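You operate a simulated robot arm through the tools that you are given. There is no shell and no other tool. Be economical: measure what you need, move in short steps, check, and stop when the job is done.

You are at the controls of a simulated robot arm. One attempt, no reset.

JOB
Take the white shirt pack and put it on the plywood board.
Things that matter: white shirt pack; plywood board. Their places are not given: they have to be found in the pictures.

It is judged by the outcome, as a careful person would: the job done as asked, and still so three seconds after it is handed in. It fails if anything else is knocked over, pushed out of place, dropped, spilled or broken.

ROBOT AND FRAMES
A 7-joint arm with a two-finger parallel gripper, fixed in place. Base frame: the origin is at the foot of the arm, x ahead of it, y to its left, z up; the work surface is at about z = 0. Lengths are in mm, angles in rad, forces in N, time in s.
With the tool pointing down near the work surface it reaches from about 220 to 580 mm from the base axis. Its first joint turns from -1.152 to 1.152 rad. Payload 2.5 kg.
The TCP is the grasp point between the finger pads, 23 mm short of the fingertips. In the tool frame z runs along the fingers and y along their closing line. Largest opening 94 mm; finger width 38, thickness 10; the body of the gripper, 54 by 96 mm, starts 39 mm behind the TCP.
Orientation is that of the tool frame in the base frame, as a unit quaternion [x, y, z, w]. With the fingers straight down and closing along the base's y, the tool's x points along the base's -x, its y along +y and its z along -z.

CONTROLS
- The arm moves only by the tool play_rows. Its argument "commands" is text: rows parted by semicolons, each of 7 numbers parted by spaces: the closure in counts, from 0 (fully open) to 255 (shut), then the shift along the tool's x, y, z in units of 40 mm (1.0 is 40 mm), then the turn, a rotation vector about the tool's x, y, z in units of 4 degrees (1.0 is 4 degrees). In form: fingers tx ty tz ax ay az; .... A call has 1 to 10 rows; each row shifts and turns the commanded pose from where the row before left it, along the tool's axes as they then stand. A call with a number of a shift or a turn outside -1 to 1 is refused whole. Each row takes 0.2 s and may step no farther than 50 mm and 0.15 rad from the row before; otherwise, or with a gripper value out of range, the whole call is refused. A pose out of reach is approached as far as the arm can. The call stops where the force on the tool passes 40 N (or 10 N more than at its start, if that is more) or the arm is blocked; 0.2 s more then pass. Each finger travels about 108 mm/s and halts on what it meets, pressing with about 30 N; the grip force reading is that of the motor and also rises with nothing between the fingers. The clock runs only during rows and for 0.2 s after the last one: add rows that do not move to give the fingers time. The reply holds the time, the measured pose of the TCP, the force on the tool along the base axes, the opening and the grip force, in the units named above and with some noise, and new pictures: "views" is both (left out), scene, wrist or none.
- Cameras (640 x 400 px; columns grow to the right, rows downward): "scene" is fixed at [122.3, -408.7, 544.7]; the picture's right is [0.81, -0.59, 0.00], its down [-0.33, -0.46, -0.82] and it looks along [0.49, 0.67, -0.57] (base axes); focal length 347 px, centre (320, 200). "wrist" rides on the gripper at [-39, 0, -44] in the tool frame; the picture's right is [0.00, -1.00, 0.00], its down [0.97, 0.00, -0.24] and it looks along [0.24, 0.00, 0.97] (tool axes); focal length 218 px, centre (320, 200).
- pixel_to_xyz(camera, pixels): for up to 12 pixels [column, row] of the newest picture of that camera ("zoom" is the newest enlarged one), the place [x, y, z] in the base frame of the surface seen there, good to about 2 mm. The clock stands still meanwhile.
- close_up(camera, box): a new picture of the part [left, top, right, bottom] of that camera's present view, enlarged. The clock stands still meanwhile.
- job_done(): hands the job in; it is judged then, once.

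Keep the steps short. Do not move on a guess: measure, check each grasp and each placing, and mend mistakes. In all there are 60 turns and 120 pictures (those below and enlarged ones count). Leave the gripper open and the arm clear of the work at the hand-in unless told otherwise, and finish with a single line.

The tools are called after "Request:" as a command line: name --argument value ..., lists and objects as JSON in quotes. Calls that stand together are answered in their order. play_rows: Moves the arm, as the interface text tells. Its arguments: {"type":"object","properties":{"commands":{"type":"string"},"views":{"type":"string","enum":["both","scene","wrist","none"]}},"required":["commands"]} The other tools are called the same way: pixel_to_xyz (camera, pixels) gives the place of the surface under pixels of a picture; close_up (camera, box) takes an enlarged picture of a part of a camera's view; job_done () hands the job in.

At the start:

```text
time_s: 0.0
position: [354.3, 127.0, 284.0]
ee_rot: [-0.001, 1.0, 0.0, 0.0]
wrist_force: [0.2, 0.1, 0.4]
gripper_width: 93.9
grasp_force: 0.1
```

scene: 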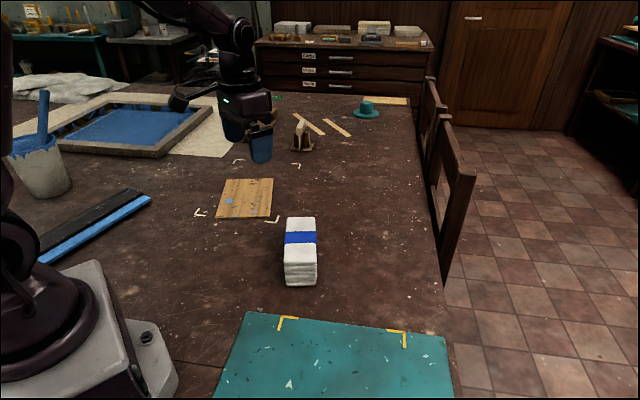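
wrist: 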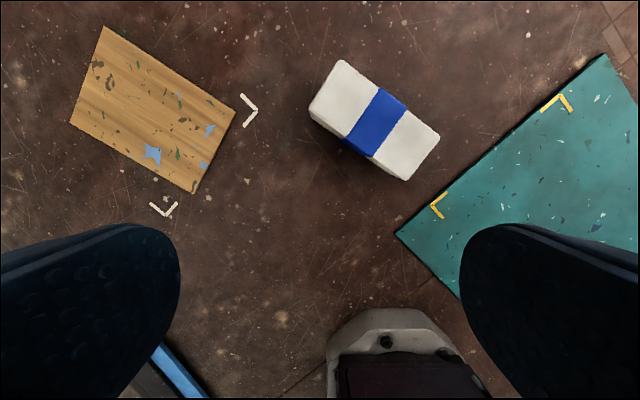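

I see the white pack with a blue band (wrist about 375,120) and a plywood board (wrist about 152,110). I'll measure the corners of both.

Request:
pixel_to_xyz --camera "wrist" --pixels '[[342, 62], [438, 135], [404, 178], [312, 108], [375, 120], [105, 28], [234, 113], [193, 192], [72, 122], [152, 110], [250, 110], [165, 209]]'

Request:
pixel_to_xyz --camera "scene" --pixels '[[288, 219], [314, 219], [286, 262], [316, 262], [301, 286], [288, 284], [315, 284], [300, 237], [245, 198], [226, 180], [272, 180], [301, 275]]'

Request:
close_up --camera "scene" --box '[180, 140, 360, 300]'

```text
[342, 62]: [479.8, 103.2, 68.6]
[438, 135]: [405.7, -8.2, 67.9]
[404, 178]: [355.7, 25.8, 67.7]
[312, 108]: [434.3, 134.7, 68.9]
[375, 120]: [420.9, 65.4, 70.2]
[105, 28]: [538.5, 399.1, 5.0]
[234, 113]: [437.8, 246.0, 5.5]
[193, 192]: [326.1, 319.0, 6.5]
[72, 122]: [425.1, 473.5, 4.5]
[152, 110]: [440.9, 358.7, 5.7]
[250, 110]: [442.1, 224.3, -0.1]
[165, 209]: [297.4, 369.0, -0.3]
```

```text
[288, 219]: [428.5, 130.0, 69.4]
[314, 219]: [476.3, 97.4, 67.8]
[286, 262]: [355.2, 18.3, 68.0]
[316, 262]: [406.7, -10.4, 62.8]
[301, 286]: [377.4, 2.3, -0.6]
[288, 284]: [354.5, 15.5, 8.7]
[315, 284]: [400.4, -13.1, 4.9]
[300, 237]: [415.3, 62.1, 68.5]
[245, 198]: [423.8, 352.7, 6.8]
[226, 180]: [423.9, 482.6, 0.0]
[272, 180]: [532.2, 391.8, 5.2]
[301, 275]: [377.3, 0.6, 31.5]
```

```text
2.50 times, centred on (270, 220) of scene
```

zoom: 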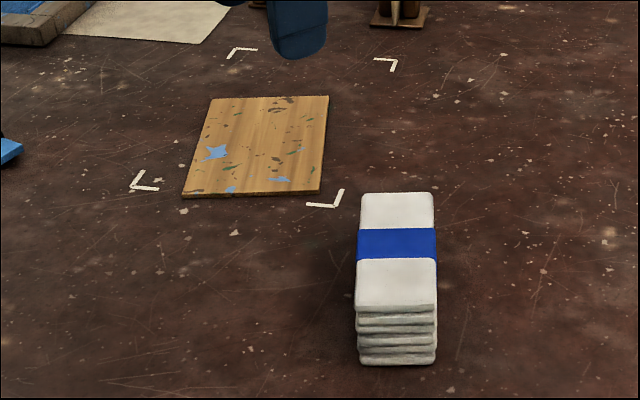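

The pack is centred near (419, 64), about 134 x 55 x 69 mm, with its long axis at 55°. The board is centred near (432, 359) with its long axis at 57° and its top at z≈5.5. I'll turn the tool +55° about base z so it closes across the 55 mm width, and lower it partway.

Request:
play_rows --commands "0 0 0 0.2 0 0 -1;0 0 0 0.2 0 0 -1;0 0 0 0.2 0 0 -1;0 0 0 0.2 0 0 -1;0 0 0 0.2 0 0 -1;0 0 0 0.2 0 0 -1;0 0 0 0.2 0 0 -1;0 0 0 0.2 0 0 -1;0 0 0 0.2 0 0 -1;0 0 0 0.2 0 0 -1" --views "none"

Request:
play_rows --commands "0 0 0 0 0 0 -1;0 0 0 0 0 0 -1;0 0 0 0 0 0 -1;0 0 0 0 0 0 -0.82;0 0 0 0 0 0 0" --views "wrist"

```text
time_s: 2.2
position: [353.8, 126.2, 204.7]
ee_rot: [-0.344, 0.939, 0.001, 0.0]
wrist_force: [0.5, 0.1, 0.7]
gripper_width: 94.2
grasp_force: 0.1
```

```text
time_s: 3.4
position: [352.8, 127.1, 204.5]
ee_rot: [-0.465, 0.885, -0.001, 0.0]
wrist_force: [-0.2, 0.0, 1.3]
gripper_width: 94.1
grasp_force: 0.1
```

wrist: 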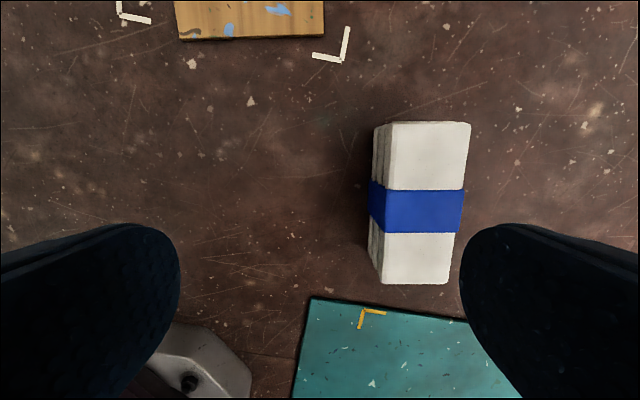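

The yaw is 55.4°. I'll re-measure the pack's top corners from this closer view.

Request:
pixel_to_xyz --camera "wrist" --pixels '[[394, 125], [467, 126], [448, 280], [385, 280], [395, 160], [464, 160], [385, 255], [451, 255], [425, 210]]'

```text
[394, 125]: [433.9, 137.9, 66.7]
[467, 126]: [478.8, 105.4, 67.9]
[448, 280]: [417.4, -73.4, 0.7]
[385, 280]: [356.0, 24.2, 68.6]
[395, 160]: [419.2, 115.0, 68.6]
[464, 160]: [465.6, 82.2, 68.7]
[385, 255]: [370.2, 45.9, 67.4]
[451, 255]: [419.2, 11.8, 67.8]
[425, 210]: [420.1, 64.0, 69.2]
```

The measurements agree: centre (419, 64). Next I shift over the pack (tool x +14, y −90 mm) and lower to z≈130, keeping the fingertips above the pack.

Request:
play_rows --commands "0 0.12 -0.75 0 0 0 0;0 0.12 -0.75 0 0 0 0;0 0.12 -0.75 0 0 0 0;0 0 0 0.6 0 0 0;0 0 0 0.6 0 0 0;0 0 0 0.6 0 0 0;0 0 0 0 0 0 0"

```text
time_s: 5.0
position: [417.3, 63.7, 131.2]
ee_rot: [-0.465, 0.886, 0.0, 0.001]
wrist_force: [0.4, -0.2, -0.1]
gripper_width: 93.8
grasp_force: 0.1
```

scene: 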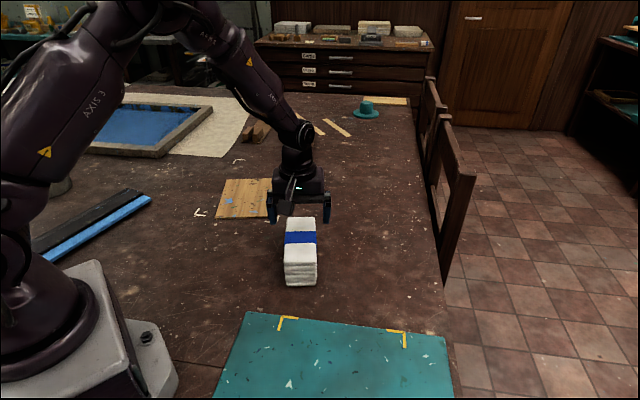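
wrist: 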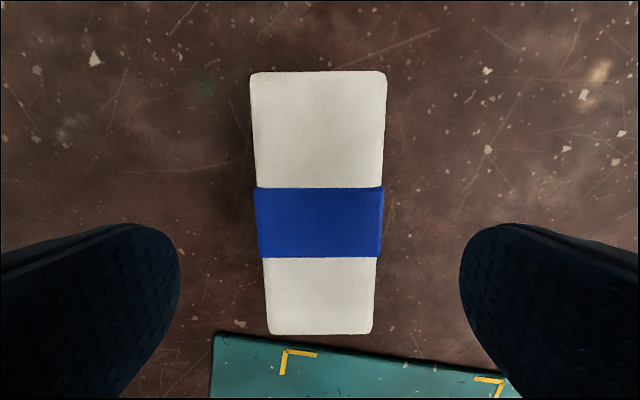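

The pack is centred between the fingers with clear gaps on both sides. I'll go straight down to z≈42.

Request:
play_rows --commands "0 0 0 0.5 0 0 0;0 0 0 0.5 0 0 0;0 0 0 0.5 0 0 0;0 0 0 0.4 0 0 0;0 0 0 0.33 0 0 0;0 0 0 0 0 0 0"

```text
time_s: 6.4
position: [419.9, 65.4, 44.5]
ee_rot: [-0.464, 0.886, 0.0, 0.0]
wrist_force: [0.4, 0.0, -0.2]
gripper_width: 93.9
grasp_force: 0.1
```

scene: 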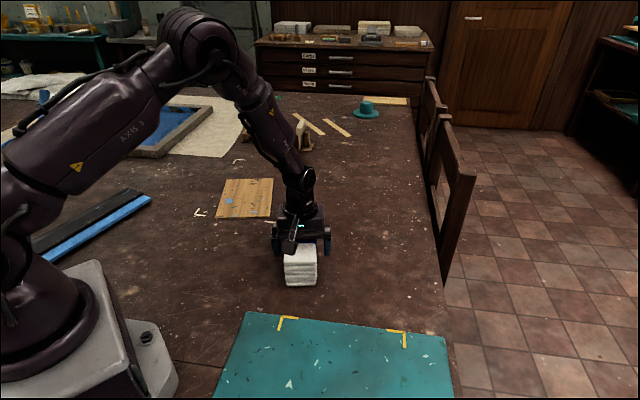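
wrist: 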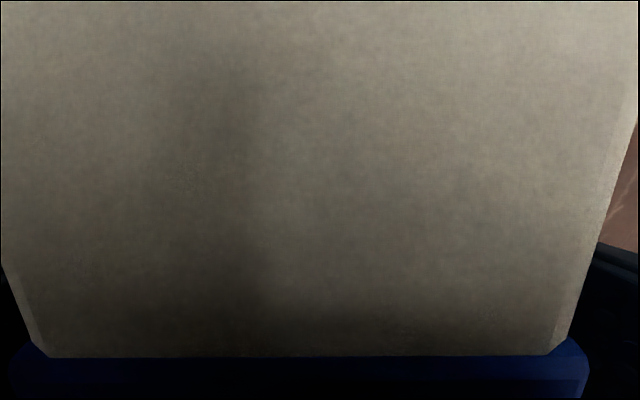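

At z = 44.5 the fingers straddle the pack with no contact force. I'll close and wait.

Request:
play_rows --commands "60 0 0 0 0 0 0;120 0 0 0 0 0 0;255 0 0 0 0 0 0;255 0 0 0 0 0 0;255 0 0 0 0 0 0;255 0 0 0 0 0 0" --views "none"

```text
time_s: 7.8
position: [421.4, 64.1, 44.0]
ee_rot: [-0.464, 0.886, 0.0, -0.001]
wrist_force: [-0.2, -0.1, 0.1]
gripper_width: 64.8
grasp_force: 29.9
```

The fingers stopped at 64.8 mm with 29.9 N, so they hold the pack. I'll lift it slightly to check.

Request:
play_rows --commands "255 0 0 -0.3 0 0 0;255 0 0 -0.4 0 0 0;255 0 0 -0.5 0 0 0;255 0 0 -0.5 0 0 0;255 0 0 0 0 0 0;255 0 0 0 0 0 0" --views "both"

```text
time_s: 9.2
position: [421.3, 63.5, 112.0]
ee_rot: [-0.464, 0.886, 0.0, 0.001]
wrist_force: [-0.2, 0.2, -1.7]
gripper_width: 64.8
grasp_force: 30.2
```

scene: 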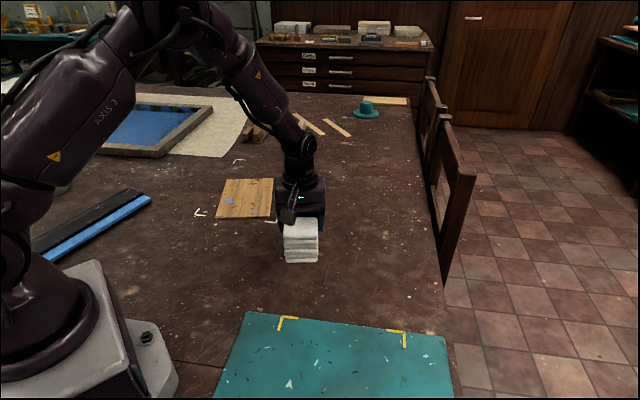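
wrist: 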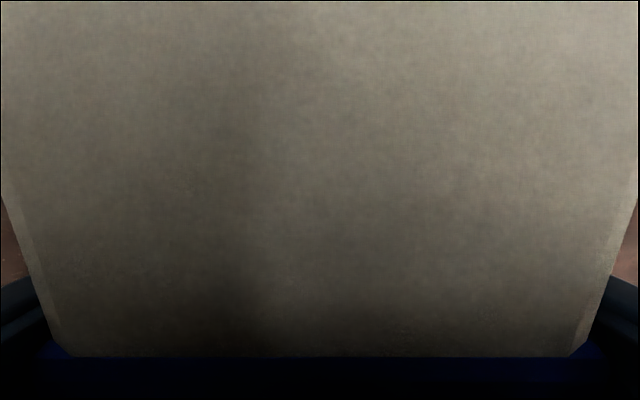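

The pack is in the air, level and not slipping (opening still 64.8 mm). Next I carry it toward the board centre at about (430, 356), with its bottom at z≈68, first half of the way.

Request:
play_rows --commands "255 -0.15 0.1 0 0 0 0;255 -0.35 0.22 0 0 0 0;255 -0.45 0.29 0 0 0 0;255 -0.45 0.29 0 0 0 0;255 -0.45 0.29 0 0 0 0;255 -0.45 0.29 0 0 0 0;255 -0.4 0.26 0 0 0 0;255 -0.3 0.2 0 0 0 0;255 -0.14 0.09 0 0 0 0;255 0 0 0 0 0 0" --views "scene"

```text
time_s: 11.4
position: [422.8, 214.0, 113.5]
ee_rot: [-0.464, 0.886, 0.0, 0.0]
wrist_force: [0.4, -0.2, -0.3]
gripper_width: 64.6
grasp_force: 29.6
```

scene: 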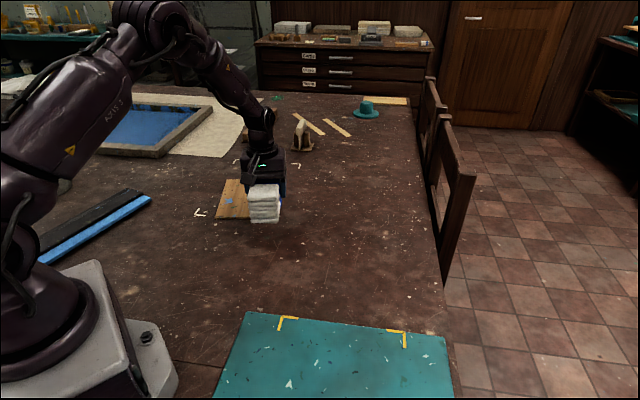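

At (423, 214), halfway. I'll carry on the remaining stretch to about (430, 356).

Request:
play_rows --commands "255 -0.15 0.1 0 0 0 0;255 -0.35 0.22 0 0 0 0;255 -0.45 0.28 0 0 0 0;255 -0.45 0.28 0 0 0 0;255 -0.45 0.28 0 0 0 0;255 -0.45 0.28 0 0 0 0;255 -0.4 0.24 0 0 0 0;255 -0.22 0.13 0 0 0 0;255 -0.1 0.06 0 0 0 0;255 0 0 0 0 0 0" --views "both"

Request:
close_up --camera "scene" --box '[180, 120, 320, 240]'

```text
time_s: 13.6
position: [430.6, 357.2, 110.2]
ee_rot: [-0.465, 0.886, 0.0, 0.0]
wrist_force: [0.5, -0.1, -1.5]
gripper_width: 64.6
grasp_force: 30.7
```

scene: 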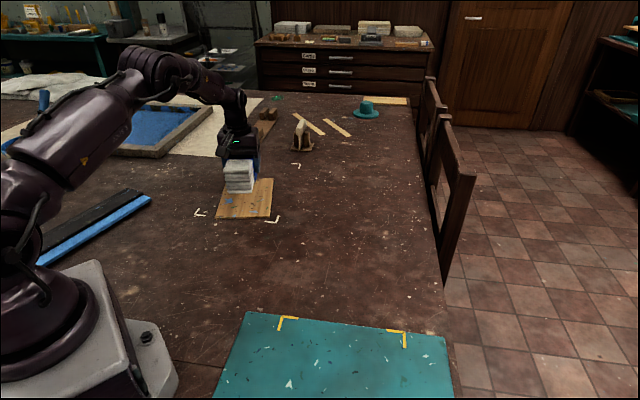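
wrist: 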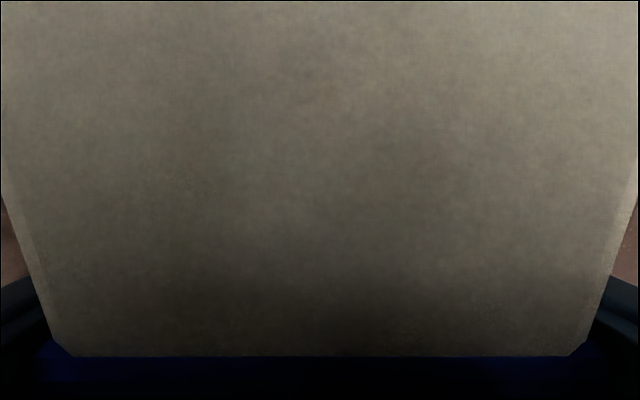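

```text
3.33 times, centred on (250, 180) of scene
```

zoom: 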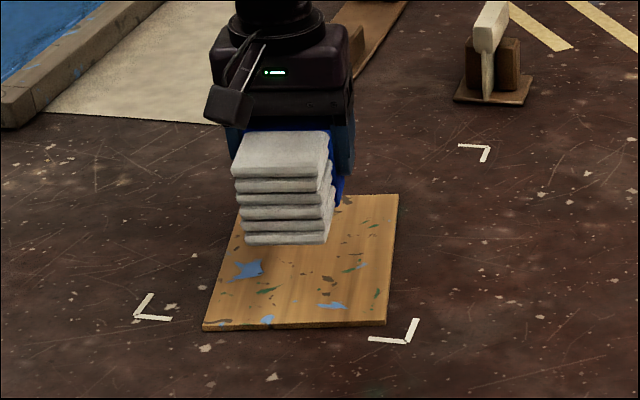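

The pack is over the board, its bottom about 60 mm above it and nothing near the fingers. I'll lower to about z≈54 first.

Request:
play_rows --commands "255 0 0 0.3 0 0 0;255 0 0 0.4 0 0 0;255 0 0 0.4 0 0 0;255 0 0 0.2 0 0 0;255 0 0 0.1 0 0 0;255 0 0 0 0 0 0" --views "none"

Request:
close_up --camera "scene" --box '[180, 120, 320, 240]'

```text
time_s: 15.0
position: [430.1, 356.1, 55.0]
ee_rot: [-0.464, 0.886, 0.001, -0.001]
wrist_force: [0.1, -0.1, -1.8]
gripper_width: 64.8
grasp_force: 30.2
```

```text
3.33 times, centred on (250, 180) of scene
```

zoom: 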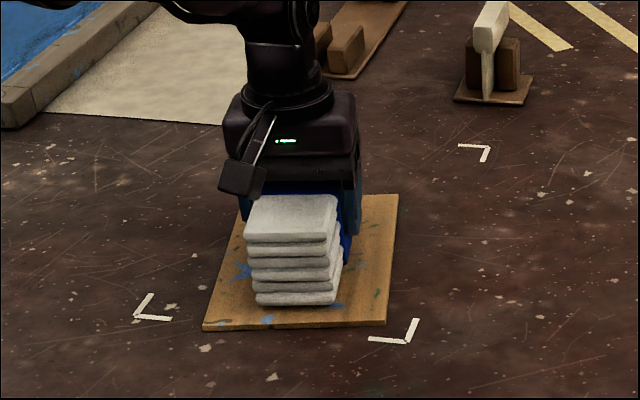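

The bottom is about 5 mm above the board and well within it. I'll creep down until it touches.

Request:
play_rows --commands "255 0 0 0.05 0 0 0;255 0 0 0.04 0 0 0;255 0 0 0.03 0 0 0;255 0 0 0 0 0 0" --views "none"

```text
time_s: 16.0
position: [430.6, 356.0, 50.3]
ee_rot: [-0.463, 0.886, 0.0, 0.001]
wrist_force: [-0.5, -0.6, -2.2]
gripper_width: 64.5
grasp_force: 29.7
```

No contact force yet. I'll creep a little farther.

Request:
play_rows --commands "255 0 0 0.025 0 0 0;255 0 0 0.025 0 0 0;255 0 0 0 0 0 0" --views "none"

```text
time_s: 16.8
position: [431.9, 356.4, 50.1]
ee_rot: [-0.464, 0.886, 0.001, 0.001]
wrist_force: [-10.2, -5.3, 24.6]
gripper_width: 64.8
grasp_force: 30.1
```

It has touched (24.6 N upward). I'll relieve that by 1 mm and open slowly.

Request:
play_rows --commands "255 0 0 -0.03 0 0 0;255 0 0 0 0 0 0;60 0 0 0 0 0 0;40 0 0 0 0 0 0;20 0 0 0 0 0 0;0 0 0 0 0 0 0;0 0 0 0 0 0 0" --views "scene"

```text
time_s: 18.4
position: [431.3, 355.1, 50.1]
ee_rot: [-0.464, 0.886, 0.001, 0.0]
wrist_force: [0.2, -0.3, 0.6]
gripper_width: 94.0
grasp_force: 0.0
```

scene: 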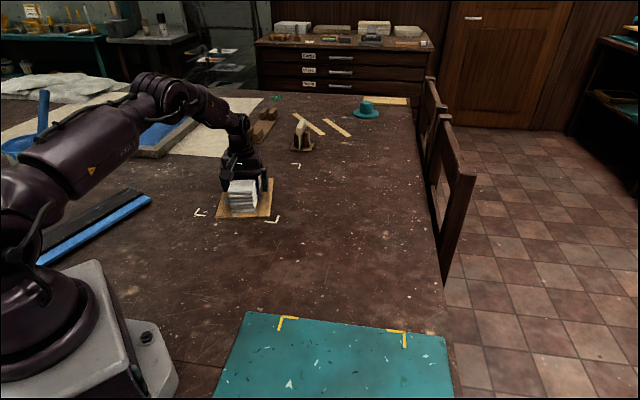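

The gripper is fully open and the force is zero. I'll rise straight up, clear of the pack.

Request:
play_rows --commands "0 0 0 -0.3 0 0 0;0 0 0 -0.5 0 0 0;0 0 0 -0.7 0 0 0;0 0 0 -0.7 0 0 0;0 0 0 -0.7 0 0 0;0 0 0 -0.5 0 0 0;0 0 0 0 0 0 0" --views "wrist"

Request:
close_up --camera "scene" --box '[180, 120, 320, 240]'

```text
time_s: 20.0
position: [429.9, 357.4, 184.4]
ee_rot: [-0.465, 0.885, 0.0, 0.0]
wrist_force: [-0.7, 0.0, 0.5]
gripper_width: 93.9
grasp_force: 0.1
```

wrist: 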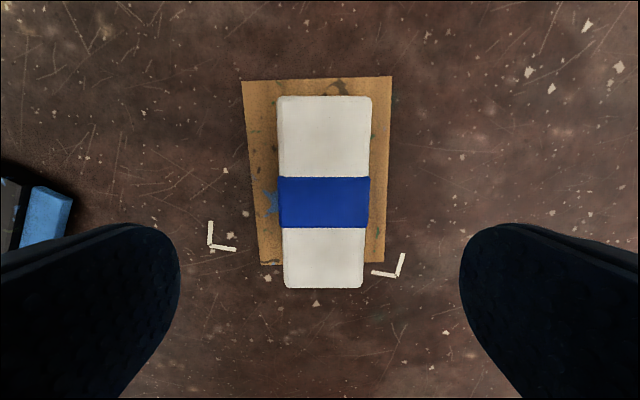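

```text
3.33 times, centred on (250, 180) of scene
```

zoom: 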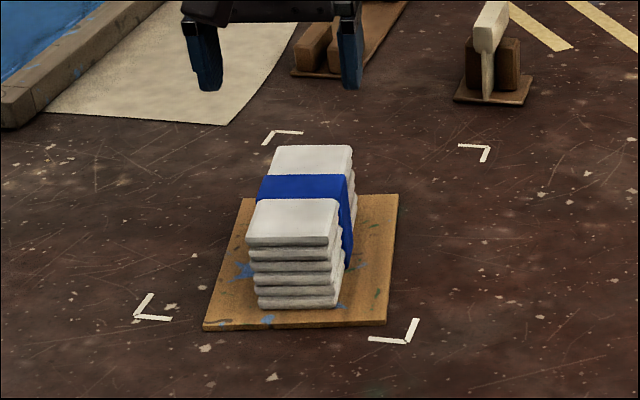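

The pack stands upright on the board. I'll check that its footprint lies inside the board.

Request:
pixel_to_xyz --camera "wrist" --pixels '[[282, 100], [368, 100], [361, 283], [287, 283], [244, 83], [390, 79], [382, 260], [263, 263]]'

```text
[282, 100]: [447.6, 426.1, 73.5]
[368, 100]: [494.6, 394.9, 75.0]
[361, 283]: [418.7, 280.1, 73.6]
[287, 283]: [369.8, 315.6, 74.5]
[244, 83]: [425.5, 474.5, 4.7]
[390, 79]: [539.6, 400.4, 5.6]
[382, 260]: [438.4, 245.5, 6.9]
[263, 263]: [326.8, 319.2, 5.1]
```

The pack's top is level at z≈74, centred at about (433, 354). Its footprint is wholly inside the board, and the board has not moved. The gripper is open and clear at z≈184, so I'm handing in.

Request:
job_done

```text
The job is handed in.
```

The white shirt pack is standing on the plywood board, its footprint fully inside the board's edges; the board did not move, and the gripper is open and clear.
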